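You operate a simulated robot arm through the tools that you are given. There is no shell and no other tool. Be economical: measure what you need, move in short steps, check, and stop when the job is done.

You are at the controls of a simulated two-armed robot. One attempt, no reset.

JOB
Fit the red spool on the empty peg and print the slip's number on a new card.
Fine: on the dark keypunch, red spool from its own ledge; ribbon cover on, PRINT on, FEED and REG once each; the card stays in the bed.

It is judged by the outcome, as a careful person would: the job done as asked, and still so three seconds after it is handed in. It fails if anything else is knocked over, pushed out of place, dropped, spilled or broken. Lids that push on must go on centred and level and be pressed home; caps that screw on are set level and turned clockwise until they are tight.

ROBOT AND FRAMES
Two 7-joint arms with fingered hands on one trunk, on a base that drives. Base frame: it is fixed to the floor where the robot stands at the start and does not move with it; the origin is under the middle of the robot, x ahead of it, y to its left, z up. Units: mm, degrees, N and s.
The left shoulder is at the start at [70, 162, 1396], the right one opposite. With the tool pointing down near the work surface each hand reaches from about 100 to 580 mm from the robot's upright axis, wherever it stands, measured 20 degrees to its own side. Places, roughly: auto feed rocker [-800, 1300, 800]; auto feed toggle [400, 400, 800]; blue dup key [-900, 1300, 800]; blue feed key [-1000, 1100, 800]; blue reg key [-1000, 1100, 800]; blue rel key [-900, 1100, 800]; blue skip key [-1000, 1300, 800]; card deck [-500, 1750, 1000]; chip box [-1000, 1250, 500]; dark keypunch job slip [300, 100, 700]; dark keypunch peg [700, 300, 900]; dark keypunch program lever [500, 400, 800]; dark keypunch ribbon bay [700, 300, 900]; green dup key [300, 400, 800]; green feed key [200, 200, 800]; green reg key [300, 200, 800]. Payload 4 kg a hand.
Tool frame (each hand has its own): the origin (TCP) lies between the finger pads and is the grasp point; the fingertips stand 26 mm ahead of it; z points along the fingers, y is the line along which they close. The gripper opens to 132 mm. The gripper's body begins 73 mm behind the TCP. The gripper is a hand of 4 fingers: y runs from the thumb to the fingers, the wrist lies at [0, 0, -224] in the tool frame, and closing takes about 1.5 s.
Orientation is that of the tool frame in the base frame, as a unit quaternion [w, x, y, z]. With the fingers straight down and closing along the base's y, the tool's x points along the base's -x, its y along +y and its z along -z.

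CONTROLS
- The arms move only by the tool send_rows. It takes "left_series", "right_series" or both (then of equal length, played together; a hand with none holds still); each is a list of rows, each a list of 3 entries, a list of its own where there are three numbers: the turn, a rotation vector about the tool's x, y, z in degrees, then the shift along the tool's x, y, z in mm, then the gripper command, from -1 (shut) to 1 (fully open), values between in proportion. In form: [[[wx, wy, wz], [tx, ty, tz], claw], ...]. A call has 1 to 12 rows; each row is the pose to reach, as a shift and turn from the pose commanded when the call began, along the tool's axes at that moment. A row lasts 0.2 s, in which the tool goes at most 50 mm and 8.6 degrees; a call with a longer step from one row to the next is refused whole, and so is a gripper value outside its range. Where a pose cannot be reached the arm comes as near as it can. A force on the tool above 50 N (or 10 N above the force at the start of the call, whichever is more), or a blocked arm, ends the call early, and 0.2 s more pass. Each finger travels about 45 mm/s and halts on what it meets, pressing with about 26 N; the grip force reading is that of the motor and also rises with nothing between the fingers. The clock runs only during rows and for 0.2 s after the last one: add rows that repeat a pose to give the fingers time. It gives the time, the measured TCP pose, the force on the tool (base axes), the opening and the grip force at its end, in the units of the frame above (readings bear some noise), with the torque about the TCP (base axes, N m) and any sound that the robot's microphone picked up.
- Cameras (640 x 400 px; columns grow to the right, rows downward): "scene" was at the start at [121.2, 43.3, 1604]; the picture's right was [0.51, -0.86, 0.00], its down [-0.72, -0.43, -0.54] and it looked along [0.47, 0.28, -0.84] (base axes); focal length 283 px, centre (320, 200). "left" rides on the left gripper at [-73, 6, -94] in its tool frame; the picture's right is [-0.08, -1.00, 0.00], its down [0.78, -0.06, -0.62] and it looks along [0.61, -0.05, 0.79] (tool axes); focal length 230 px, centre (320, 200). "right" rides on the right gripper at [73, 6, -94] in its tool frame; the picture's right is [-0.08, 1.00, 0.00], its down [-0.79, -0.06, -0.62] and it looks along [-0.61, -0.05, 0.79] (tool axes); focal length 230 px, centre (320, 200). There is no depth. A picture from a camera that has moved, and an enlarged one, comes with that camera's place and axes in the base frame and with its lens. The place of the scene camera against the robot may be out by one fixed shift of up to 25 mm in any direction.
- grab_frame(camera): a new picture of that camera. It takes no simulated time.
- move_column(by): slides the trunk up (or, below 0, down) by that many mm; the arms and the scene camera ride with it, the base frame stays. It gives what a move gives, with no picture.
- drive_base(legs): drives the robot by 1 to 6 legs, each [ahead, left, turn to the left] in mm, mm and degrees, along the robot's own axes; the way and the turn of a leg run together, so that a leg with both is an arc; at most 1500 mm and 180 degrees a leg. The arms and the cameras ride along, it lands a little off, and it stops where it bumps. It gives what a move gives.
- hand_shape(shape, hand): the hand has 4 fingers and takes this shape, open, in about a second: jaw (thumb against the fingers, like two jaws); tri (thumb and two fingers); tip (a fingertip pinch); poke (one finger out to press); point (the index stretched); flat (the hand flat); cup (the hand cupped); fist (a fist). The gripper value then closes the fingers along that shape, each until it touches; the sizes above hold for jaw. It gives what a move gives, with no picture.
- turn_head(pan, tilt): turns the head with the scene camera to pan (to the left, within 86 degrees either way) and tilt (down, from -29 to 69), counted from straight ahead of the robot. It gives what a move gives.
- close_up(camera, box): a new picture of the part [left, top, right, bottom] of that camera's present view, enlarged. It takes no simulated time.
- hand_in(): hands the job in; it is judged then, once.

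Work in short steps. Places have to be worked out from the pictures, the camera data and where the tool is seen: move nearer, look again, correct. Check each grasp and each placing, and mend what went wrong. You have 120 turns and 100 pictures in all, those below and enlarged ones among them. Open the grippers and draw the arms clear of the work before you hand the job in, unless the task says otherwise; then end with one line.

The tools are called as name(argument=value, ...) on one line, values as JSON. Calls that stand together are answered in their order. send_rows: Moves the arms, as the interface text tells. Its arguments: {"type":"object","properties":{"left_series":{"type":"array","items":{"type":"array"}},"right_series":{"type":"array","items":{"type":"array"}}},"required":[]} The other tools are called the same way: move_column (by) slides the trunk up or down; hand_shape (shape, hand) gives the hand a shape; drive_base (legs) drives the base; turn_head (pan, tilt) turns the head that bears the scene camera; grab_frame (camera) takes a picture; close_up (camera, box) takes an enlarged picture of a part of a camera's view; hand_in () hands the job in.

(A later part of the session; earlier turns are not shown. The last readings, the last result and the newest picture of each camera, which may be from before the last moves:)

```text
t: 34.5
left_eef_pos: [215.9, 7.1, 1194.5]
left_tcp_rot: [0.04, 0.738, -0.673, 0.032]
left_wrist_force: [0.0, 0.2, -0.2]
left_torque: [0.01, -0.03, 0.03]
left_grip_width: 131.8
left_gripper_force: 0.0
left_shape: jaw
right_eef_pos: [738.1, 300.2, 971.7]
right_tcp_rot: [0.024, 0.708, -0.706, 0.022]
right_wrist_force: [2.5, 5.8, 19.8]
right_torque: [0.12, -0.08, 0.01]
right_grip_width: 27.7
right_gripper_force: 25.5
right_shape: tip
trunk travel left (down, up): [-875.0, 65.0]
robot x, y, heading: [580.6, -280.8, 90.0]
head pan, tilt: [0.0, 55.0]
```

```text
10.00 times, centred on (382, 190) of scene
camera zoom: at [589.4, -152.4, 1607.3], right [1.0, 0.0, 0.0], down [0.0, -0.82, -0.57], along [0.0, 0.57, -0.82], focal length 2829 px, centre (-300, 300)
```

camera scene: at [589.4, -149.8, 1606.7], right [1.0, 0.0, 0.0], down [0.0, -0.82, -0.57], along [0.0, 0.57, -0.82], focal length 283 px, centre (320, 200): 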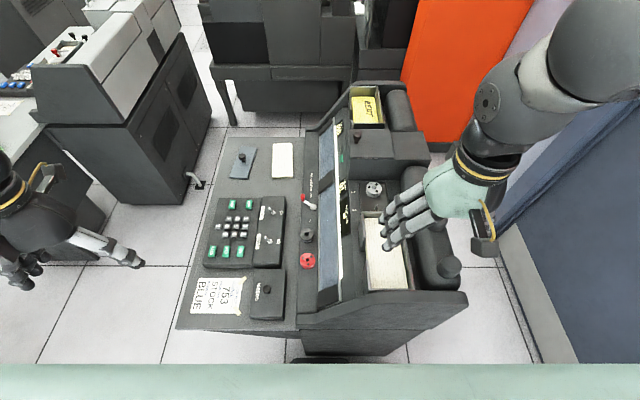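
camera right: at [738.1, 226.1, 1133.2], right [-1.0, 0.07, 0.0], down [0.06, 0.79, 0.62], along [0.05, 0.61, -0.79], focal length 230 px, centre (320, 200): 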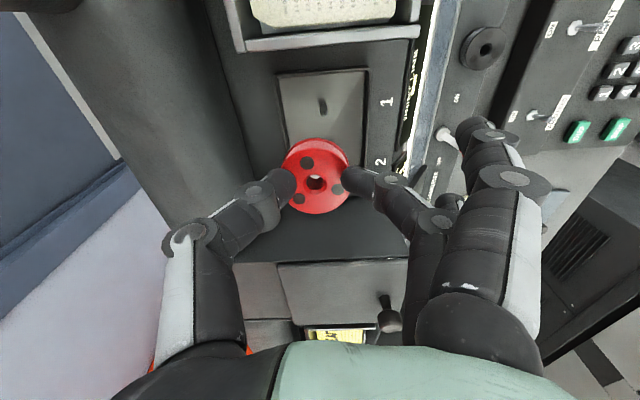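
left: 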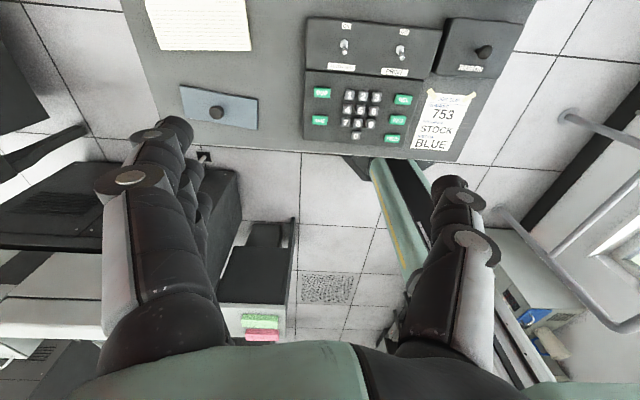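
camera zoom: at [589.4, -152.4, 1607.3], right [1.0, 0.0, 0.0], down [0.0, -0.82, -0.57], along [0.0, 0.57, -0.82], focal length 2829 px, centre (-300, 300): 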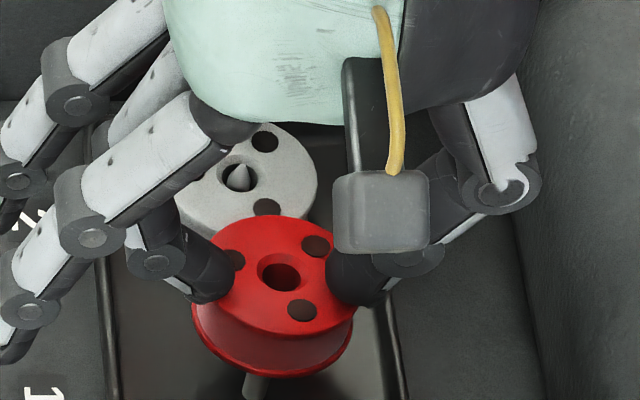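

Contact (20 N) at TCP z 972: re-triangulating the bay rim gives rim z≈915, so the peg tip is ~935 and the peg lies nearer, ≈(740,289). I lift 10 mm and shift about -3 in x and -9.5 in y.

send_rows(right_series=[[[0, 0, 0], [0, 0, -10], -1], [[0, 0, 0], [5, 2, -10], -1], [[0, 0, 0], [9.5, 3, -10], -1], [[0, 0, 0], [9.5, 3, -10], -1]])

close_up(camera="right", box=[240, 80, 400, 180])

close_up(camera="scene", box=[350, 170, 414, 210])

```text
t: 35.5
left_eef_pos: [215.6, 8.1, 1193.7]
left_tcp_rot: [0.04, 0.739, -0.672, 0.032]
left_wrist_force: [0.4, -1.0, 0.3]
left_torque: [0.02, 0.02, 0.0]
left_grip_width: 131.9
left_gripper_force: 0.1
left_shape: jaw
right_eef_pos: [735.5, 292.0, 979.4]
right_tcp_rot: [0.025, 0.708, -0.705, 0.025]
right_wrist_force: [0.3, -0.4, -0.5]
right_torque: [0.01, 0.05, 0.0]
right_grip_width: 27.5
right_gripper_force: 26.6
right_shape: tip
trunk travel left (down, up): [-875.0, 65.0]
robot x, y, heading: [577.6, -284.0, 90.3]
head pan, tilt: [0.0, 55.0]
```

```text
4.00 times, centred on (320, 130) of right
camera zoom: at [730.7, 225.1, 1077.8], right [-1.0, 0.07, -0.01], down [0.06, 0.83, 0.56], along [0.05, 0.56, -0.83], focal length 920 px, centre (320, 480)
```

zoom: 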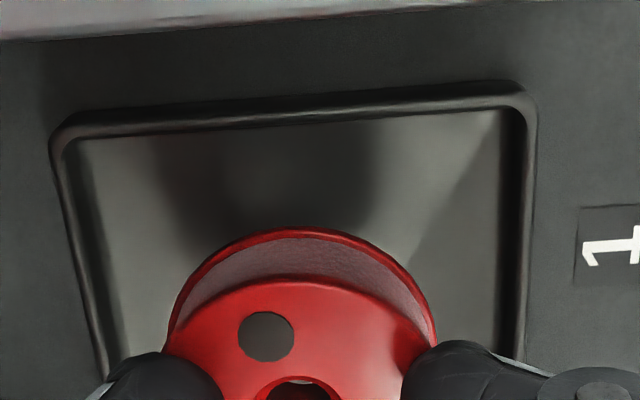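

```text
10.00 times, centred on (382, 190) of scene
camera zoom: at [589.2, -150.6, 1606.7], right [1.0, 0.0, 0.0], down [0.0, -0.82, -0.57], along [0.0, 0.57, -0.82], focal length 2829 px, centre (-300, 300)
```

zoom: 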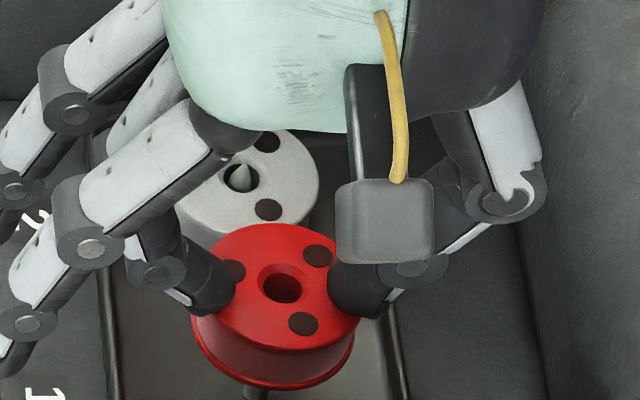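

Alignment now within ~2 mm by both views. I nudge x -1 and lower slowly 18 mm watching the force.

send_rows(right_series=[[[0, 0, 0], [0.5, 1, 4], -1], [[0, 0, 0], [0.5, 1, 8], -1], [[0, 0, 0], [0.5, 1, 11], -1], [[0, 0, 0], [0.5, 1, 14], -1], [[0, 0, 0], [0.5, 1, 18], -1], [[0, 0, 0], [0.5, 1, 18], -1]])

close_up(camera="scene", box=[350, 170, 414, 210])

```text
t: 36.9
left_eef_pos: [215.1, 8.0, 1193.3]
left_tcp_rot: [0.04, 0.738, -0.673, 0.032]
left_wrist_force: [0.5, 0.0, 0.2]
left_torque: [0.02, 0.0, -0.03]
left_grip_width: 132.1
left_gripper_force: 0.0
left_shape: jaw
right_eef_pos: [735.0, 290.1, 962.2]
right_tcp_rot: [0.026, 0.708, -0.705, 0.025]
right_wrist_force: [1.1, -0.5, 0.7]
right_torque: [-0.01, 0.04, 0.04]
right_grip_width: 27.7
right_gripper_force: 26.0
right_shape: tip
trunk travel left (down, up): [-875.0, 65.0]
robot x, y, heading: [582.2, -277.3, 90.3]
head pan, tilt: [0.0, 55.0]
```

```text
10.00 times, centred on (382, 190) of scene
camera zoom: at [589.2, -151.0, 1606.8], right [1.0, 0.0, 0.0], down [0.0, -0.82, -0.57], along [0.0, 0.57, -0.82], focal length 2829 px, centre (-300, 300)
```

zoom: 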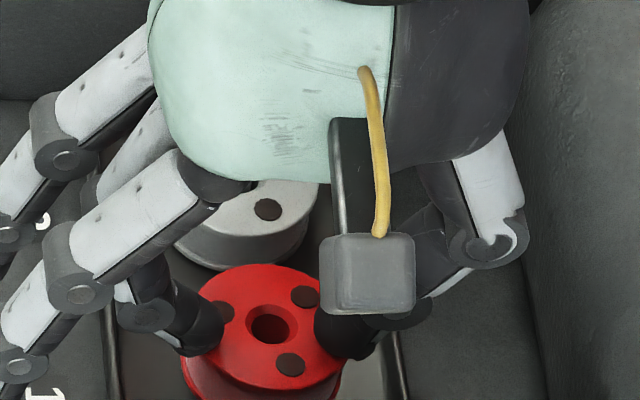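

Passed the previous contact height with no force: the peg is entering the bore. I keep lowering until it seats.

send_rows(right_series=[[[0, 0, 0], [0, 0, 4], -1], [[0, 0, 0], [0, 0, 8], -1], [[0, 0, 0], [0, 0, 11], -1], [[0, 0, 0], [0, 0, 14], -1], [[0, 0, 0], [0, 0, 14], -1]])

close_up(camera="scene", box=[350, 170, 414, 210])

close_up(camera="right", box=[240, 100, 400, 200])

```text
t: 38.1
left_eef_pos: [214.8, 6.7, 1194.4]
left_tcp_rot: [0.04, 0.738, -0.672, 0.032]
left_wrist_force: [-0.8, 0.0, -0.3]
left_torque: [0.02, -0.02, 0.03]
left_grip_width: 132.0
left_gripper_force: 0.0
left_shape: jaw
right_eef_pos: [734.7, 289.2, 948.7]
right_tcp_rot: [0.024, 0.708, -0.705, 0.025]
right_wrist_force: [1.1, -1.2, 8.4]
right_torque: [0.01, -0.25, -0.01]
right_grip_width: 27.3
right_gripper_force: 25.9
right_shape: tip
trunk travel left (down, up): [-875.0, 65.0]
robot x, y, heading: [573.9, -281.5, 90.2]
head pan, tilt: [0.0, 55.0]
```

```text
10.00 times, centred on (382, 190) of scene
camera zoom: at [589.0, -152.0, 1607.0], right [1.0, 0.0, 0.0], down [0.0, -0.82, -0.57], along [0.0, 0.57, -0.82], focal length 2829 px, centre (-300, 300)
```

zoom: 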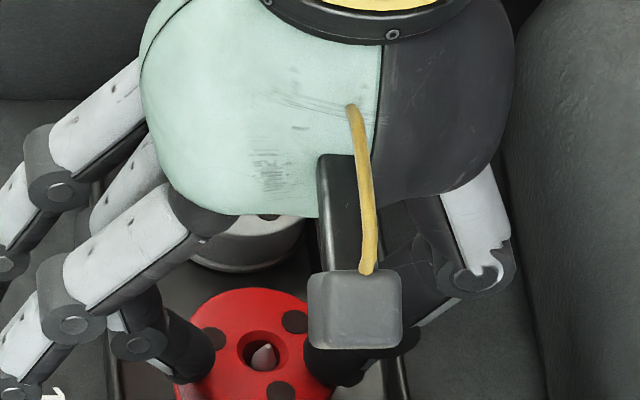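

```text
4.00 times, centred on (320, 150) of right
camera zoom: at [729.5, 222.1, 1047.2], right [-1.0, 0.07, -0.01], down [0.06, 0.83, 0.56], along [0.05, 0.56, -0.83], focal length 920 px, centre (320, 400)
```

zoom: 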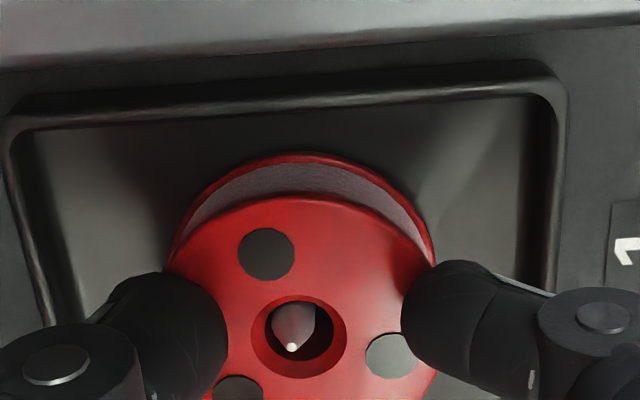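

The peg is visible in the bore. I press down a few more millimetres to seat it.

send_rows(right_series=[[[0, 0, 0], [0, 0, 2], -1], [[0, 0, 0], [0, 0, 4], -1], [[0, 0, 0], [0, 0, 6], -1], [[0, 0, 0], [0, 0, 6], -1]])

close_up(camera="right", box=[240, 100, 400, 200])

```text
t: 39.1
left_eef_pos: [213.6, 5.7, 1196.1]
left_tcp_rot: [0.039, 0.738, -0.673, 0.031]
left_wrist_force: [0.6, 0.2, 0.0]
left_torque: [-0.02, 0.01, 0.02]
left_grip_width: 131.8
left_gripper_force: 0.1
left_shape: jaw
right_eef_pos: [732.5, 289.6, 949.0]
right_tcp_rot: [0.021, 0.708, -0.706, 0.022]
right_wrist_force: [5.6, 7.5, 48.7]
right_torque: [0.19, -0.7, 0.07]
right_grip_width: 30.7
right_gripper_force: 26.1
right_shape: tip
trunk travel left (down, up): [-875.0, 65.0]
robot x, y, heading: [575.4, -281.6, 90.3]
head pan, tilt: [0.0, 55.0]
```

```text
4.00 times, centred on (320, 150) of right
camera zoom: at [728.4, 220.6, 1045.4], right [-1.0, 0.07, 0.0], down [0.06, 0.82, 0.57], along [0.05, 0.57, -0.82], focal length 920 px, centre (320, 400)
```

zoom: 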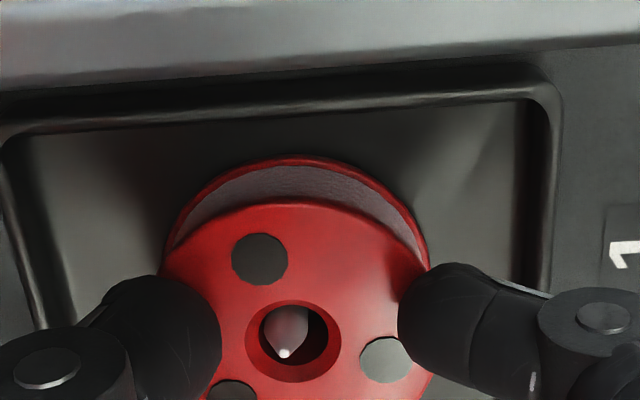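

Firm stop at 949 (49 N): seated. I relieve the press, open, and lift straight up.

send_rows(right_series=[[[0, 0, 0], [0, 0, -5], -1], [[0, 0, 0], [0, 0, -5], -0.4], [[0, 0, 0], [0, 0, -5], 0], [[0, 0, 0], [0, 0, -5], 0.1], [[0, 0, 0], [0, 0, -5], 0.1]])

send_rows(right_series=[[[0, 0, 0], [0, 0, -15], 0.1], [[0, 0, 0], [0, 0, -45], 0.1], [[0, 0, 0], [10, 0, -85], 0.1], [[0, 0, 0], [30, 0, -125], 0.1], [[0, 0, 0], [45, 0, -145], 0.1]])

grab_frame(camera="right")

close_up(camera="scene", box=[340, 160, 436, 220])

```text
t: 40.3
left_eef_pos: [216.6, 9.1, 1193.5]
left_tcp_rot: [0.04, 0.738, -0.673, 0.031]
left_wrist_force: [0.0, 0.2, -0.1]
left_torque: [-0.01, 0.02, -0.02]
left_grip_width: 132.0
left_gripper_force: 0.1
left_shape: jaw
right_eef_pos: [735.0, 288.4, 944.6]
right_tcp_rot: [0.025, 0.707, -0.706, 0.026]
right_wrist_force: [-0.1, 0.9, 0.2]
right_torque: [0.04, -0.02, -0.02]
right_grip_width: 72.0
right_gripper_force: 0.1
right_shape: tip
trunk travel left (down, up): [-875.0, 65.0]
robot x, y, heading: [581.1, -280.3, 90.1]
head pan, tilt: [0.0, 55.0]
```

```text
t: 41.5
left_eef_pos: [214.9, 8.1, 1193.4]
left_tcp_rot: [0.039, 0.739, -0.672, 0.032]
left_wrist_force: [0.6, -0.4, 0.5]
left_torque: [-0.01, -0.01, -0.02]
left_grip_width: 132.0
left_gripper_force: 0.1
left_shape: jaw
right_eef_pos: [734.0, 251.1, 1093.1]
right_tcp_rot: [0.025, 0.708, -0.706, 0.026]
right_wrist_force: [-0.3, 0.3, 0.0]
right_torque: [0.0, -0.03, 0.02]
right_grip_width: 71.8
right_gripper_force: 0.0
right_shape: tip
trunk travel left (down, up): [-875.0, 65.0]
robot x, y, heading: [581.0, -282.7, 90.1]
head pan, tilt: [0.0, 55.0]
```

```text
55 pictures are left
camera right: at [728.9, 184.8, 1192.2], right [-1.0, 0.07, -0.01], down [0.06, 0.83, 0.56], along [0.05, 0.56, -0.83], focal length 230 px, centre (320, 200)
```

right: 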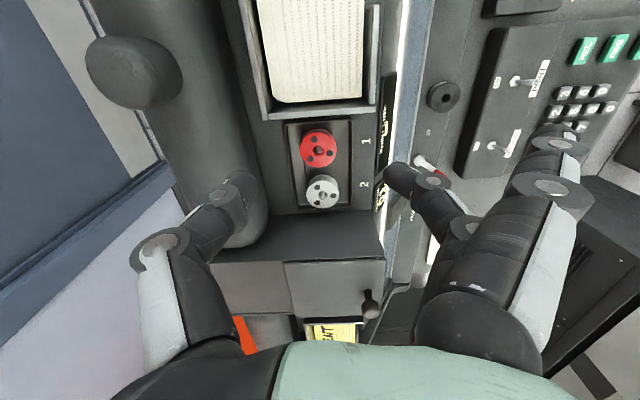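

```text
6.67 times, centred on (388, 190) of scene
camera zoom: at [589.2, -151.8, 1606.8], right [1.0, 0.0, 0.0], down [0.0, -0.82, -0.57], along [0.0, 0.57, -0.82], focal length 1886 px, centre (-133, 267)
```

zoom: 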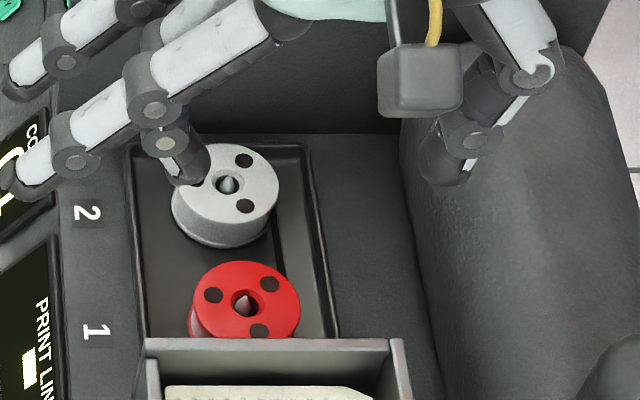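

Red spool sits on peg 1. I check seating against the white one in an enlargement and measure the cover's knob.

close_up(camera="right", box=[250, 100, 410, 220])

close_up(camera="scene", box=[230, 240, 326, 330])

```text
3.33 times, centred on (330, 160) of right
camera zoom: at [728.9, 184.8, 1192.2], right [-1.0, 0.07, -0.01], down [0.06, 0.83, 0.56], along [0.05, 0.56, -0.83], focal length 767 px, centre (287, 333)
```

zoom: 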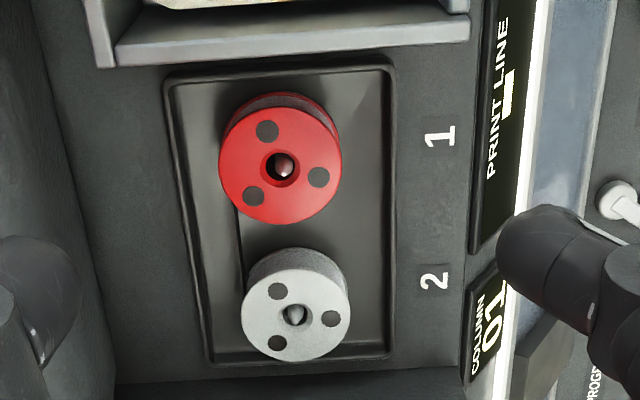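

```text
4.44 times, centred on (278, 285) of scene
camera zoom: at [589.2, -151.8, 1606.8], right [1.0, 0.0, 0.0], down [0.0, -0.82, -0.57], along [0.0, 0.57, -0.82], focal length 1258 px, centre (507, -178)
```

zoom: 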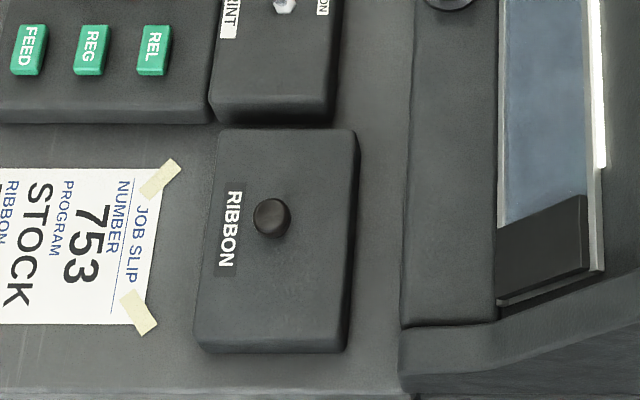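

The red spool may be slightly tilted; I enlarge strongly to judge.

close_up(camera="right", box=[294, 120, 358, 216])

```text
4.17 times, centred on (326, 168) of right
camera zoom: at [728.9, 184.8, 1192.2], right [-1.0, 0.07, -0.01], down [0.06, 0.83, 0.56], along [0.05, 0.56, -0.83], focal length 959 px, centre (295, 333)
```

zoom: 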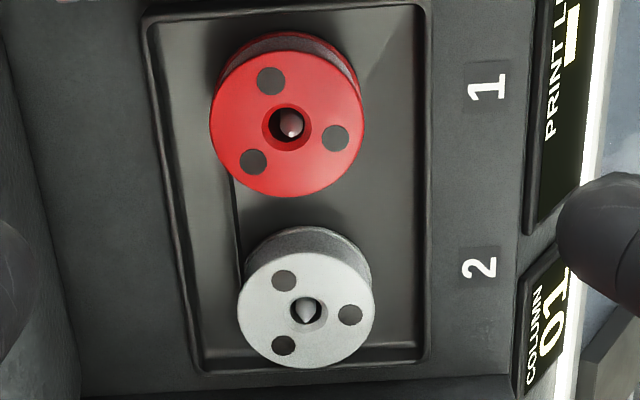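

Ellipse ratios and sizes show the red spool level and at the white one's height: seated. Next the cover: knob ≈(424,95,771). I level the hand and move it above the knob.

send_rows(right_series=[[[0, -2, 0], [20, 40, 0], 0.1], [[0, -4, 0], [38, 80, 0], 0.1], [[0, -4, 0], [56, 120, 0], 0.1], [[0, -4, 0], [74, 160, 0], 0.1], [[0, -4, 0], [92, 200, 0], 0.1], [[0, -4, 0], [110, 240, 0], 0.1], [[0, -4, 0], [130, 280, 10], 0.1], [[0, -4, 0], [150, 310, 30], 0.1], [[0, -4, 0], [150, 310, 75], 0.1], [[0, -4, 0], [150, 310, 115], 0.1], [[0, -4, 0], [150, 310, 115], 0.1]])

grab_frame(camera="right")

```text
t: 43.9
left_eef_pos: [214.9, 6.7, 1194.9]
left_tcp_rot: [0.039, 0.738, -0.673, 0.033]
left_wrist_force: [-0.1, -0.7, -0.6]
left_torque: [0.0, 0.01, 0.01]
left_grip_width: 132.2
left_gripper_force: 0.1
left_shape: jaw
right_eef_pos: [422.6, 95.3, 990.9]
right_tcp_rot: [-0.002, 0.708, -0.706, 0.001]
right_wrist_force: [-0.1, 0.6, 0.0]
right_torque: [0.02, 0.0, -0.04]
right_grip_width: 71.7
right_gripper_force: 0.1
right_shape: tip
trunk travel left (down, up): [-875.0, 65.0]
robot x, y, heading: [578.7, -285.3, 89.8]
head pan, tilt: [0.0, 55.0]
```

```text
50 pictures are left
camera right: at [417.3, 20.7, 1085.1], right [-1.0, 0.07, 0.0], down [0.06, 0.79, 0.62], along [0.05, 0.61, -0.79], focal length 230 px, centre (320, 200)
```

right: 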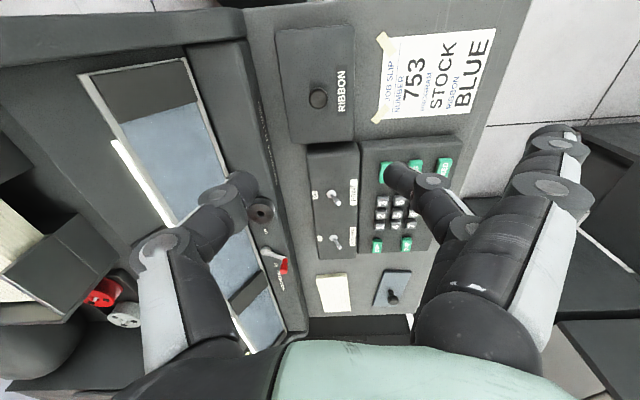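

Knob measured at ≈(425,95). I lower to z≈850 and re-measure at closer range.

send_rows(right_series=[[[0, 0, 0], [0, -2, 45], 0], [[0, 0, 0], [0, -2, 90], -0.1], [[0, 0, 0], [0, -2, 135], -0.1], [[0, 0, 0], [0, -2, 140], -0.1]])

close_up(camera="right", box=[220, 60, 420, 200])

```text
t: 44.9
left_eef_pos: [216.2, 9.1, 1192.5]
left_tcp_rot: [0.04, 0.738, -0.673, 0.032]
left_wrist_force: [-0.7, 0.2, -0.1]
left_torque: [-0.02, -0.01, 0.0]
left_grip_width: 132.0
left_gripper_force: 0.0
left_shape: jaw
right_eef_pos: [427.0, 95.4, 849.7]
right_tcp_rot: [0.0, 0.709, -0.705, 0.0]
right_wrist_force: [-0.5, -0.7, 0.2]
right_torque: [-0.02, 0.02, -0.02]
right_grip_width: 59.9
right_gripper_force: 0.0
right_shape: tip
trunk travel left (down, up): [-875.0, 65.0]
robot x, y, heading: [576.7, -280.4, 90.2]
head pan, tilt: [0.0, 55.0]
```

```text
2.86 times, centred on (320, 130) of right
camera zoom: at [421.6, 21.0, 943.2], right [-1.0, 0.07, 0.0], down [0.06, 0.79, 0.62], along [0.05, 0.61, -0.79], focal length 657 px, centre (320, 400)
```

zoom: 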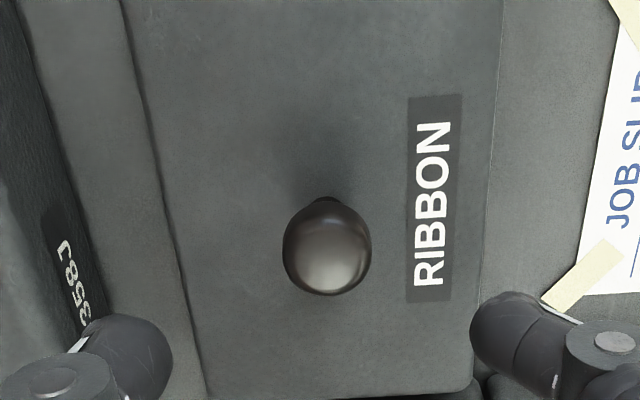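

Knob ≈(425.5,93), top z≈783. I lower to TCP z≈795 and close on it.

send_rows(right_series=[[[0, 0, 0], [2.5, 1.5, 25], -0.1], [[0, 0, 0], [2.5, 1.5, 45], -0.1], [[0, 0, 0], [2.5, 1.5, 55], -0.1], [[0, 0, 0], [2.5, 1.5, 55], -0.4], [[0, 0, 0], [2.5, 1.5, 55], -0.8], [[0, 0, 0], [2.5, 1.5, 55], -1], [[0, 0, 0], [2.5, 1.5, 55], -1], [[0, 0, 0], [2.5, 1.5, 55], -1]])

close_up(camera="right", box=[180, 60, 460, 235])

```text
t: 46.7
left_eef_pos: [215.7, 7.7, 1192.9]
left_tcp_rot: [0.04, 0.737, -0.673, 0.033]
left_wrist_force: [-0.4, 1.1, -0.2]
left_torque: [0.0, -0.01, -0.01]
left_grip_width: 131.9
left_gripper_force: 0.0
left_shape: jaw
right_eef_pos: [426.3, 93.3, 795.3]
right_tcp_rot: [0.0, 0.708, -0.706, 0.002]
right_wrist_force: [0.6, 0.1, 0.0]
right_torque: [-0.01, 0.02, 0.01]
right_grip_width: 14.9
right_gripper_force: 26.6
right_shape: tip
trunk travel left (down, up): [-875.0, 65.0]
robot x, y, heading: [579.9, -282.4, 90.4]
head pan, tilt: [0.0, 55.0]
```

```text
2.29 times, centred on (320, 148) of right
camera zoom: at [420.3, 19.2, 888.7], right [-1.0, 0.07, 0.0], down [0.06, 0.79, 0.62], along [0.05, 0.61, -0.79], focal length 526 px, centre (320, 320)
```

zoom: 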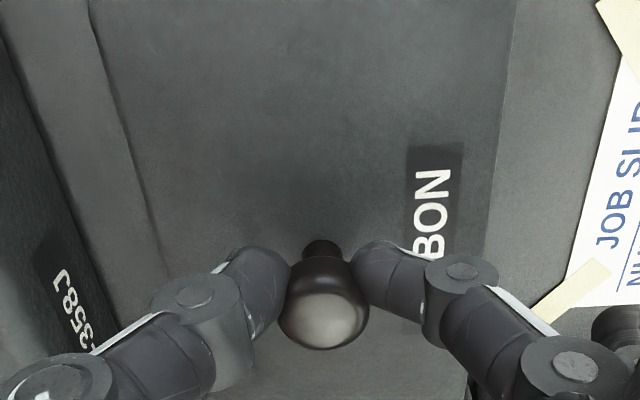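

Knob pinched, 26 N. Lift gently and check that the cover hangs level.

send_rows(right_series=[[[0, 0, 0], [0, 0, -8], -1], [[0, 0, 0], [0, 0, -20], -1], [[0, 0, 0], [0, 0, -35], -1], [[0, 0, 0], [0, 0, -50], -1], [[0, 0, 0], [0, 0, -50], -1]])

grab_frame(camera="right")

close_up(camera="scene", box=[200, 220, 360, 330])

```text
t: 47.9
left_eef_pos: [215.4, 7.3, 1194.0]
left_tcp_rot: [0.041, 0.738, -0.673, 0.032]
left_wrist_force: [0.0, 0.5, 0.6]
left_torque: [0.01, 0.01, -0.03]
left_grip_width: 131.9
left_gripper_force: 0.1
left_shape: jaw
right_eef_pos: [425.2, 93.2, 843.8]
right_tcp_rot: [-0.001, 0.709, -0.705, 0.001]
right_wrist_force: [-0.1, 0.2, -1.3]
right_torque: [-0.02, 0.01, 0.03]
right_grip_width: 15.0
right_gripper_force: 26.0
right_shape: tip
trunk travel left (down, up): [-875.0, 65.0]
robot x, y, heading: [576.8, -282.5, 90.0]
head pan, tilt: [0.0, 55.0]
```

```text
47 pictures are left
camera right: at [420.8, 19.7, 938.0], right [-1.0, 0.07, 0.0], down [0.06, 0.79, 0.62], along [0.05, 0.61, -0.79], focal length 230 px, centre (320, 200)
```

right: 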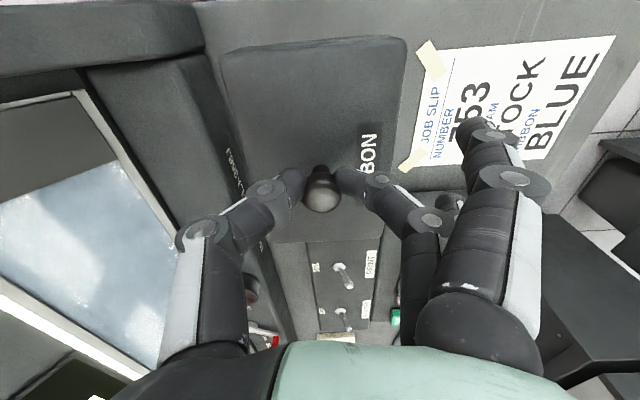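

```text
3.64 times, centred on (280, 275) of scene
camera zoom: at [589.0, -150.9, 1606.8], right [1.0, 0.0, 0.0], down [0.0, -0.82, -0.57], along [0.0, 0.57, -0.82], focal length 1029 px, centre (466, -73)
```

zoom: 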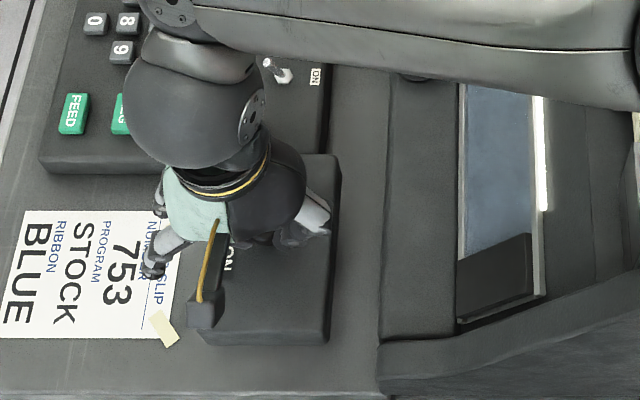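

The cover is lifted. I raise it to z≈1095 and carry it towards the bay.

send_rows(right_series=[[[0, 0, 0], [0, 0, -40], -1], [[0, 0, 0], [0, 0, -85], -1], [[0, 0, 0], [0, 0, -130], -1], [[0, 0, 0], [0, 0, -175], -1], [[0, 0, 0], [0, 0, -220], -1], [[0, 0, 0], [0, -20, -250], -1], [[0, 0, 0], [0, -65, -250], -1], [[0, 0, 0], [0, -110, -250], -1], [[0, 0, 0], [0, -155, -250], -1], [[0, 0, 0], [-10, -195, -250], -1], [[0, 0, 0], [-30, -235, -250], -1], [[0, 0, 0], [-30, -235, -250], -1]])

send_rows(right_series=[[[0, 0, 0], [-40, -20, 0], -1], [[0, 0, 0], [-80, -40, 0], -1], [[0, 0, 0], [-120, -60, 0], -1], [[0, 0, 0], [-160, -75, 0], -1], [[0, 0, 0], [-190, -81, 0], -1], [[0, 0, 0], [-200, -81, 0], -1], [[0, 0, 0], [-200, -81, 0], -1]])

grab_frame(camera="right")

close_up(camera="scene", box=[320, 140, 480, 240])

```text
t: 50.5
left_eef_pos: [215.8, 9.0, 1193.0]
left_tcp_rot: [0.039, 0.738, -0.673, 0.033]
left_wrist_force: [-0.1, 0.3, 0.9]
left_torque: [0.0, -0.03, 0.01]
left_grip_width: 131.8
left_gripper_force: 0.1
left_shape: jaw
right_eef_pos: [659.6, 121.7, 1095.3]
right_tcp_rot: [0.0, 0.709, -0.706, 0.001]
right_wrist_force: [-0.9, -0.6, -1.8]
right_torque: [-0.01, 0.02, 0.0]
right_grip_width: 14.6
right_gripper_force: 26.3
right_shape: tip
trunk travel left (down, up): [-875.0, 65.0]
robot x, y, heading: [579.9, -281.1, 90.4]
head pan, tilt: [0.0, 55.0]
```

```text
t: 52.1
left_eef_pos: [216.3, 9.2, 1194.3]
left_tcp_rot: [0.041, 0.738, -0.673, 0.032]
left_wrist_force: [0.5, 0.4, -0.4]
left_torque: [0.0, -0.01, -0.02]
left_grip_width: 131.9
left_gripper_force: 0.0
left_shape: jaw
right_eef_pos: [742.4, 324.3, 1094.8]
right_tcp_rot: [0.001, 0.709, -0.705, 0.0]
right_wrist_force: [-0.4, -0.3, -0.8]
right_torque: [0.0, 0.01, 0.0]
right_grip_width: 14.8
right_gripper_force: 25.9
right_shape: tip
trunk travel left (down, up): [-875.0, 65.0]
robot x, y, heading: [577.5, -282.6, 90.3]
head pan, tilt: [0.0, 55.0]
```

```text
45 pictures are left
camera right: at [737.6, 250.6, 1189.3], right [-1.0, 0.07, 0.0], down [0.06, 0.79, 0.62], along [0.05, 0.61, -0.79], focal length 230 px, centre (320, 200)
```

right: 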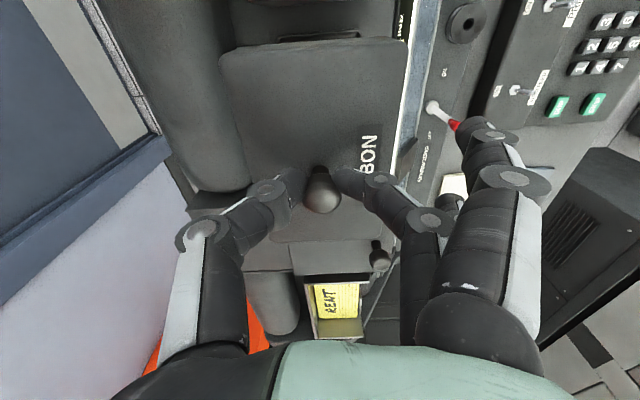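

```text
4.00 times, centred on (400, 190) of scene
camera zoom: at [589.8, -151.1, 1606.8], right [1.0, 0.0, 0.0], down [0.0, -0.82, -0.57], along [0.0, 0.57, -0.82], focal length 1132 px, centre (0, 240)
```

zoom: 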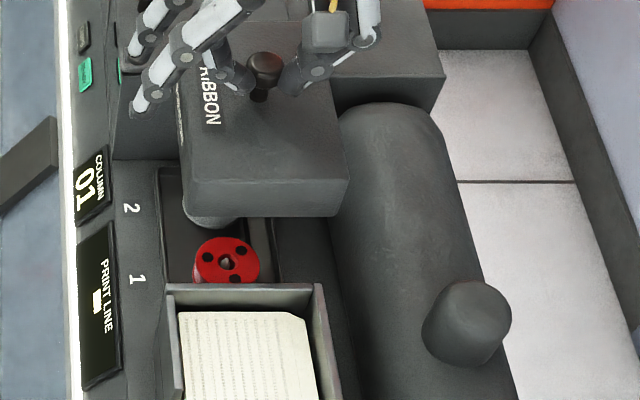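

Cover hangs aligned (no yaw vs the rim); its centre ≈(743.3,328), bay rim centre ≈(741.7,325.2). I shift by (-1.7,-3) and lower to just above the rim.

send_rows(right_series=[[[0, 0, 0], [3, 1.7, 0], -1], [[0, 0, 0], [3, 1.7, 35], -1], [[0, 0, 0], [3, 1.7, 70], -1], [[0, 0, 0], [3, 1.7, 97], -1], [[0, 0, 0], [3, 1.7, 97], -1]])

grab_frame(camera="right")

close_up(camera="scene", box=[330, 150, 458, 230])

```text
t: 53.3
left_eef_pos: [216.5, 7.4, 1193.6]
left_tcp_rot: [0.04, 0.738, -0.673, 0.032]
left_wrist_force: [-0.7, 0.4, 0.3]
left_torque: [-0.01, 0.02, -0.01]
left_grip_width: 132.3
left_gripper_force: 0.0
left_shape: jaw
right_eef_pos: [739.7, 319.8, 997.7]
right_tcp_rot: [0.001, 0.708, -0.706, 0.001]
right_wrist_force: [-0.2, 0.2, -1.5]
right_torque: [-0.05, 0.02, -0.02]
right_grip_width: 14.5
right_gripper_force: 26.3
right_shape: tip
trunk travel left (down, up): [-875.0, 65.0]
robot x, y, heading: [581.2, -282.8, 90.2]
head pan, tilt: [0.0, 55.0]
```

```text
43 pictures are left
camera right: at [734.4, 247.0, 1091.4], right [-1.0, 0.07, 0.0], down [0.06, 0.79, 0.62], along [0.05, 0.61, -0.79], focal length 230 px, centre (320, 200)
```

right: 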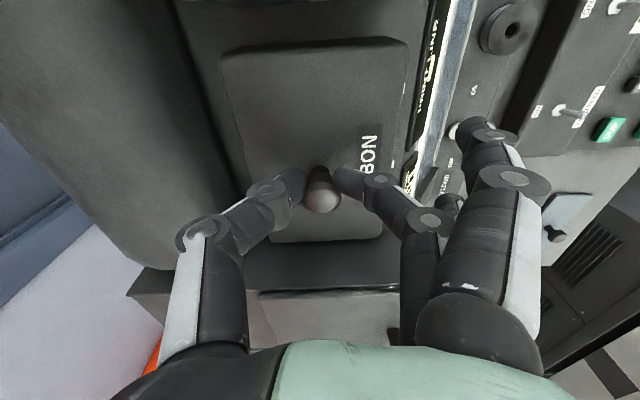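

```text
5.00 times, centred on (394, 190) of scene
camera zoom: at [589.3, -151.0, 1606.8], right [1.0, 0.0, 0.0], down [0.0, -0.82, -0.57], along [0.0, 0.57, -0.82], focal length 1415 px, centre (-50, 250)
```

zoom: 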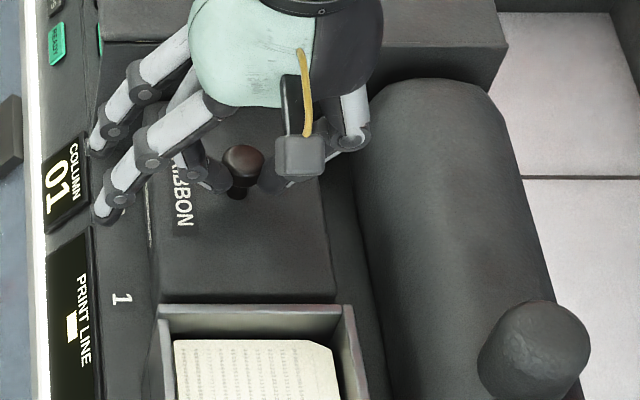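

I enlarge the right camera's view of the cover's edges against the bay rim.

close_up(camera="right", box=[190, 10, 430, 160])

close_up(camera="right", box=[220, 160, 420, 285])

close_up(camera="scene", box=[350, 185, 414, 225])

```text
2.67 times, centred on (310, 85) of right
camera zoom: at [734.4, 247.0, 1091.4], right [-1.0, 0.07, 0.0], down [0.06, 0.79, 0.62], along [0.05, 0.61, -0.79], focal length 614 px, centre (347, 507)
```

zoom: 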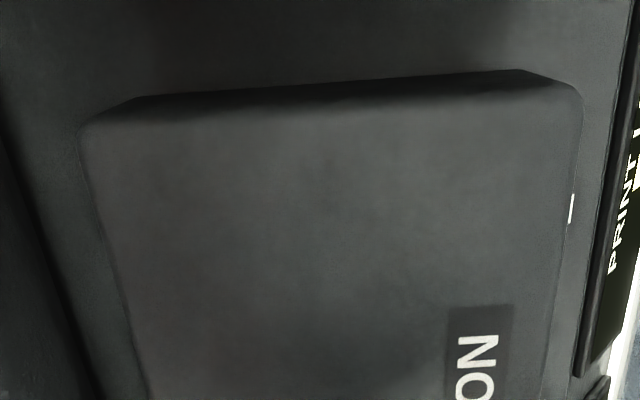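

```text
3.20 times, centred on (320, 222) of right
camera zoom: at [734.4, 247.0, 1091.4], right [-1.0, 0.07, 0.0], down [0.06, 0.79, 0.62], along [0.05, 0.61, -0.79], focal length 736 px, centre (320, 128)
```

zoom: 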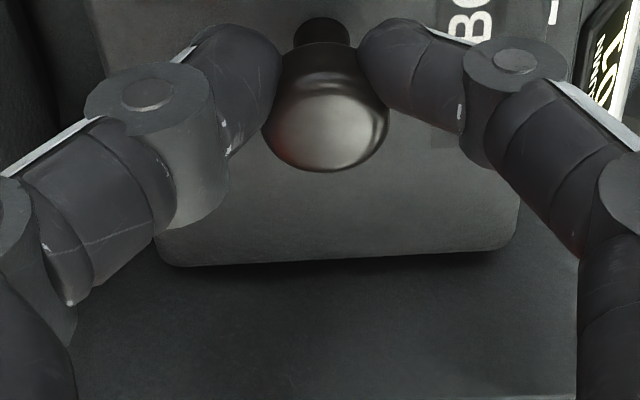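

```text
10.00 times, centred on (382, 205) of scene
camera zoom: at [589.3, -151.0, 1606.8], right [1.0, 0.0, 0.0], down [0.0, -0.82, -0.57], along [0.0, 0.57, -0.82], focal length 2829 px, centre (-300, 150)
```

zoom: 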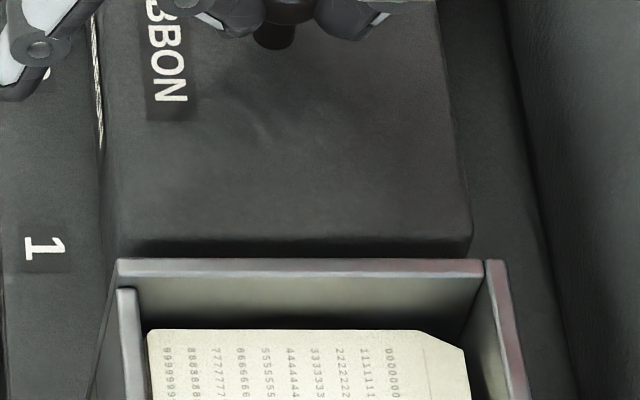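

Cover centre ≈(739.3,325.8) vs rim ≈(740.3,324.5): close. I nudge (+1,-1) and lower slowly to the rim.

send_rows(right_series=[[[0, 0, 0], [1, -1, 6], -1], [[0, 0, 0], [1, -1, 12], -1], [[0, 0, 0], [1, -1, 17], -1], [[0, 0, 0], [1, -1, 21], -1], [[0, 0, 0], [1, -1, 21], -1]])

close_up(camera="right", box=[190, 10, 430, 160])

close_up(camera="scene", box=[340, 150, 436, 225])

```text
t: 54.5
left_eef_pos: [215.4, 7.3, 1193.4]
left_tcp_rot: [0.04, 0.738, -0.673, 0.033]
left_wrist_force: [0.1, -0.9, -0.9]
left_torque: [-0.02, -0.02, 0.01]
left_grip_width: 131.8
left_gripper_force: 0.0
left_shape: jaw
right_eef_pos: [739.9, 319.5, 975.1]
right_tcp_rot: [0.0, 0.708, -0.706, 0.0]
right_wrist_force: [-0.3, 0.8, -1.5]
right_torque: [-0.02, -0.02, 0.03]
right_grip_width: 15.7
right_gripper_force: 25.6
right_shape: tip
trunk travel left (down, up): [-875.0, 65.0]
robot x, y, heading: [577.6, -282.9, 90.4]
head pan, tilt: [0.0, 55.0]
```

```text
2.67 times, centred on (310, 85) of right
camera zoom: at [735.3, 245.6, 1069.6], right [-1.0, 0.07, 0.0], down [0.06, 0.79, 0.62], along [0.05, 0.61, -0.79], focal length 614 px, centre (347, 507)
```

zoom: 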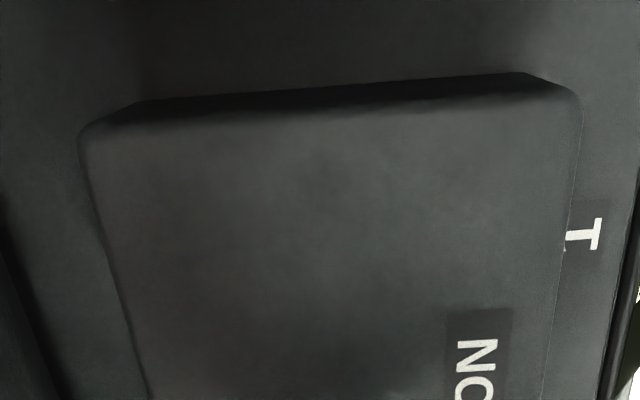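

```text
5.33 times, centred on (388, 188) of scene
camera zoom: at [588.9, -151.8, 1606.7], right [1.0, 0.0, 0.0], down [0.0, -0.82, -0.57], along [0.0, 0.57, -0.82], focal length 1509 px, centre (-43, 267)
```

zoom: 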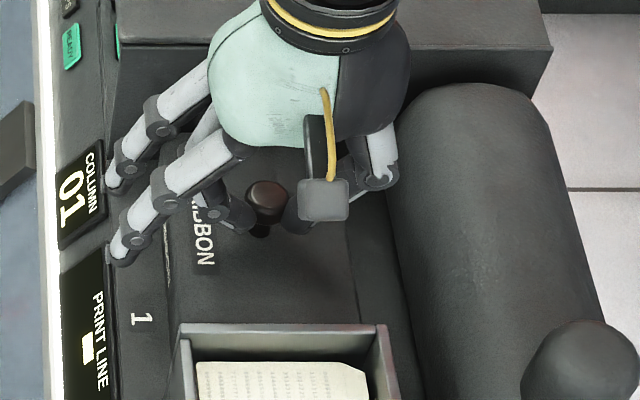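

No contact yet at z≈976. I keep lowering in small steps.

send_rows(right_series=[[[0, 0, 0], [0, 0, 3], -1], [[0, 0, 0], [0, 0, 6], -1], [[0, 0, 0], [0, 0, 9], -1], [[0, 0, 0], [0, 0, 12], -1], [[0, 0, 0], [0, 0, 12], -1]])

```text
t: 55.7
left_eef_pos: [215.9, 7.8, 1194.1]
left_tcp_rot: [0.04, 0.737, -0.674, 0.031]
left_wrist_force: [-0.6, 0.5, -0.5]
left_torque: [0.06, 0.01, 0.04]
left_grip_width: 132.1
left_gripper_force: 0.1
left_shape: jaw
right_eef_pos: [740.8, 316.2, 962.5]
right_tcp_rot: [0.001, 0.709, -0.705, 0.003]
right_wrist_force: [0.5, -9.6, -2.5]
right_torque: [-0.1, -0.03, -0.04]
right_grip_width: 10.2
right_gripper_force: 26.0
right_shape: tip
trunk travel left (down, up): [-875.0, 65.0]
robot x, y, heading: [576.5, -282.5, 90.0]
head pan, tilt: [0.0, 55.0]
```

A sideways force (-9.6 N in y) and the grip slid on the knob; I look.

grab_frame(camera="right")

close_up(camera="scene", box=[340, 150, 436, 225])

```text
36 pictures are left
camera right: at [735.8, 242.8, 1056.3], right [-1.0, 0.07, 0.0], down [0.06, 0.79, 0.61], along [0.05, 0.61, -0.79], focal length 230 px, centre (320, 200)
```

right: 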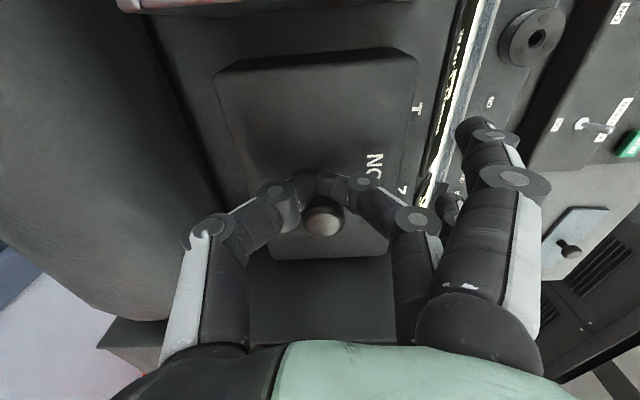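

```text
5.33 times, centred on (388, 188) of scene
camera zoom: at [589.5, -152.9, 1606.5], right [1.0, 0.0, 0.0], down [0.0, -0.82, -0.57], along [0.0, 0.57, -0.82], focal length 1509 px, centre (-43, 267)
```

zoom: 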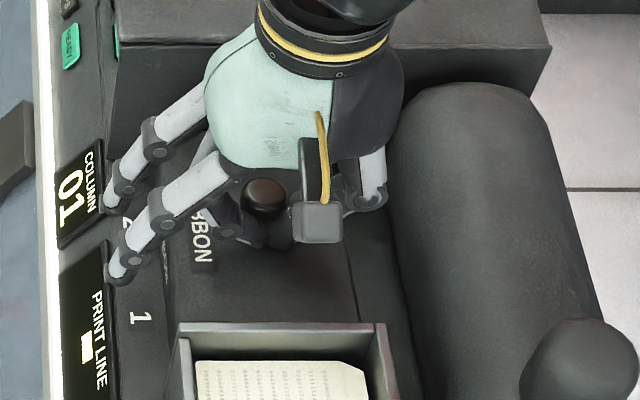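

The cover has landed and the fingers squeezed toward the knob's near side. I open, retreat upward, and inspect how it sits.

send_rows(right_series=[[[0, 0, 0], [0, 0, 0], -0.6], [[0, 0, 0], [0, 0, 0], -0.2], [[0, 0, 0], [0, 0, 0], 0], [[0, 0, 0], [0, 0, -20], 0], [[0, 0, 0], [0, 0, -50], 0], [[0, 0, 0], [20, 0, -90], 0], [[0, 0, 0], [40, 0, -120], 0], [[0, 0, 0], [60, 0, -140], 0]])

close_up(camera="right", box=[210, 50, 430, 230])

close_up(camera="scene", box=[340, 150, 436, 225])

```text
t: 57.5
left_eef_pos: [215.9, 7.8, 1193.6]
left_tcp_rot: [0.039, 0.738, -0.673, 0.031]
left_wrist_force: [0.5, 0.5, -0.3]
left_torque: [0.02, 0.01, -0.02]
left_grip_width: 132.1
left_gripper_force: 0.0
left_shape: jaw
right_eef_pos: [741.9, 258.2, 1104.5]
right_tcp_rot: [0.0, 0.708, -0.706, 0.002]
right_wrist_force: [0.5, 0.9, -0.3]
right_torque: [0.01, -0.01, 0.02]
right_grip_width: 65.2
right_gripper_force: 0.1
right_shape: tip
trunk travel left (down, up): [-875.0, 65.0]
robot x, y, heading: [581.7, -278.0, 90.3]
head pan, tilt: [0.0, 55.0]
```

```text
2.22 times, centred on (320, 140) of right
camera zoom: at [736.5, 184.0, 1198.5], right [-1.0, 0.07, 0.0], down [0.06, 0.79, 0.62], along [0.05, 0.61, -0.79], focal length 511 px, centre (320, 333)
```

zoom: 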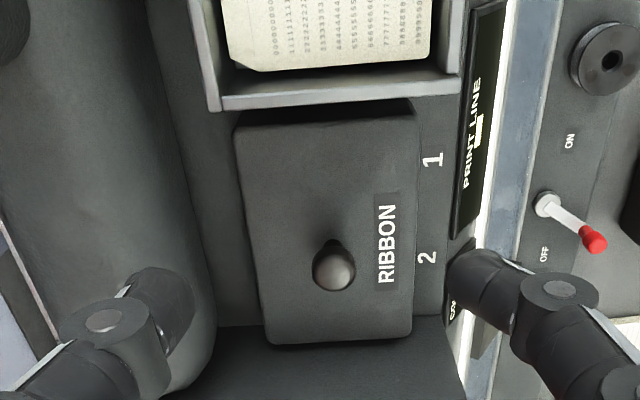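

```text
5.33 times, centred on (388, 188) of scene
camera zoom: at [589.2, -151.7, 1606.8], right [1.0, 0.0, 0.0], down [0.0, -0.82, -0.57], along [0.0, 0.57, -0.82], focal length 1509 px, centre (-43, 267)
```

zoom: 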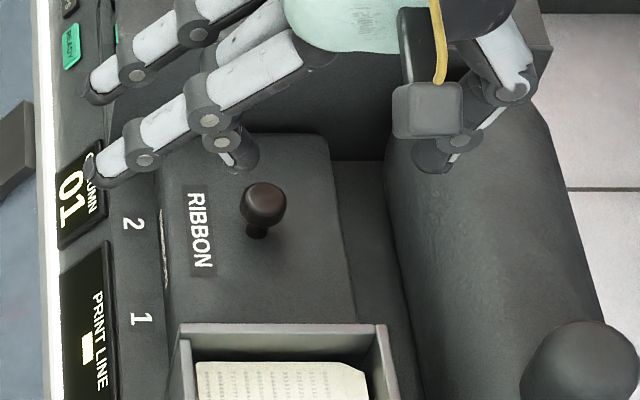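

By apparent widths the far end of the cover seems higher than the near end. I zoom on both ends.

close_up(camera="right", box=[280, 80, 376, 215])

close_up(camera="scene", box=[362, 170, 410, 218])

```text
2.96 times, centred on (328, 148) of right
camera zoom: at [736.5, 184.0, 1198.5], right [-1.0, 0.07, 0.0], down [0.06, 0.79, 0.62], along [0.05, 0.61, -0.79], focal length 682 px, centre (296, 356)
```

zoom: 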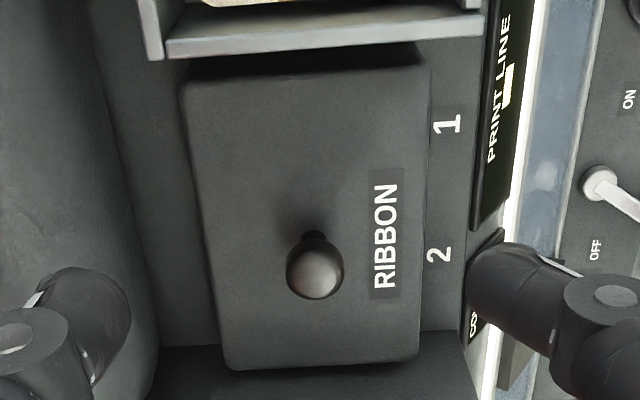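

```text
8.33 times, centred on (386, 194) of scene
camera zoom: at [589.2, -151.7, 1606.8], right [1.0, 0.0, 0.0], down [0.0, -0.82, -0.57], along [0.0, 0.57, -0.82], focal length 2358 px, centre (-230, 250)
```

zoom: 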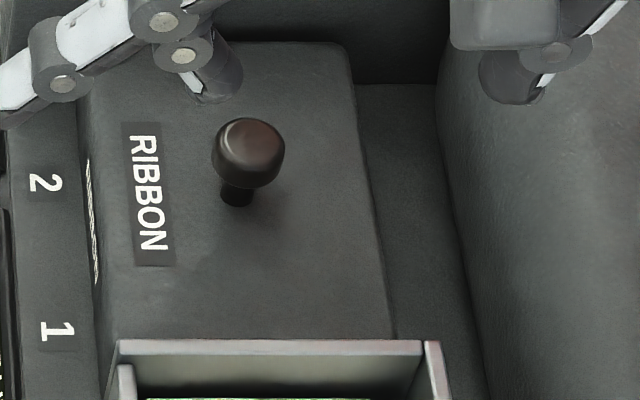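

Views can't settle it, so I use touch: close the fingertips and press lightly near (y≈287) and far (y≈365) ends of the cover to compare heights.

send_rows(right_series=[[[0, 0, 0], [-15, 1, 20], -0.6], [[0, 0, 0], [-29, 1, 60], -1], [[0, 0, 0], [-29, 1, 100], -1], [[0, 0, 0], [-29, 1, 125], -1], [[0, 0, 0], [-29, 1, 135], -1], [[0, 0, 0], [-29, 1, 140], -1], [[0, 0, 0], [-29, 1, 144], -1], [[0, 0, 0], [-29, 1, 144], -1]])

```text
t: 59.3
left_eef_pos: [215.0, 7.4, 1194.4]
left_tcp_rot: [0.039, 0.738, -0.673, 0.033]
left_wrist_force: [0.8, 0.5, 0.2]
left_torque: [0.03, -0.01, -0.03]
left_grip_width: 131.9
left_gripper_force: 0.1
left_shape: jaw
right_eef_pos: [738.8, 289.1, 964.5]
right_tcp_rot: [-0.002, 0.708, -0.706, -0.001]
right_wrist_force: [0.2, 2.5, 19.7]
right_torque: [0.06, 0.0, -0.01]
right_grip_width: 0.0
right_gripper_force: 26.1
right_shape: tip
trunk travel left (down, up): [-875.0, 65.0]
robot x, y, heading: [577.4, -284.4, 90.3]
head pan, tilt: [0.0, 55.0]
```

Contact near end: 19.7 N at commanded z≈960.5. Same at the far end.

send_rows(right_series=[[[0, 0, 0], [0, 0, -35], -1], [[0, 0, 0], [0, 0, -70], -1], [[0, 0, 0], [-40, 0, -70], -1], [[0, 0, 0], [-78, 0, -70], -1], [[0, 0, 0], [-78, 0, -40], -1], [[0, 0, 0], [-78, 0, -25], -1], [[0, 0, 0], [-78, 0, -15], -1], [[0, 0, 0], [-78, 0, -10], -1], [[0, 0, 0], [-78, 0, -5], -1], [[0, 0, 0], [-78, 0, 0], -1], [[0, 0, 0], [-78, 0, 0], -1]])

```text
t: 61.7
left_eef_pos: [215.9, 6.6, 1193.8]
left_tcp_rot: [0.039, 0.738, -0.673, 0.031]
left_wrist_force: [-0.9, -0.8, 0.0]
left_torque: [0.03, 0.0, -0.04]
left_grip_width: 132.2
left_gripper_force: 0.0
left_shape: jaw
right_eef_pos: [738.5, 366.0, 964.0]
right_tcp_rot: [-0.001, 0.709, -0.706, -0.002]
right_wrist_force: [1.3, 1.4, 19.5]
right_torque: [0.03, -0.04, 0.0]
right_grip_width: 0.0
right_gripper_force: 26.0
right_shape: tip
trunk travel left (down, up): [-875.0, 65.0]
robot x, y, heading: [578.3, -281.4, 90.3]
head pan, tilt: [0.0, 55.0]
```

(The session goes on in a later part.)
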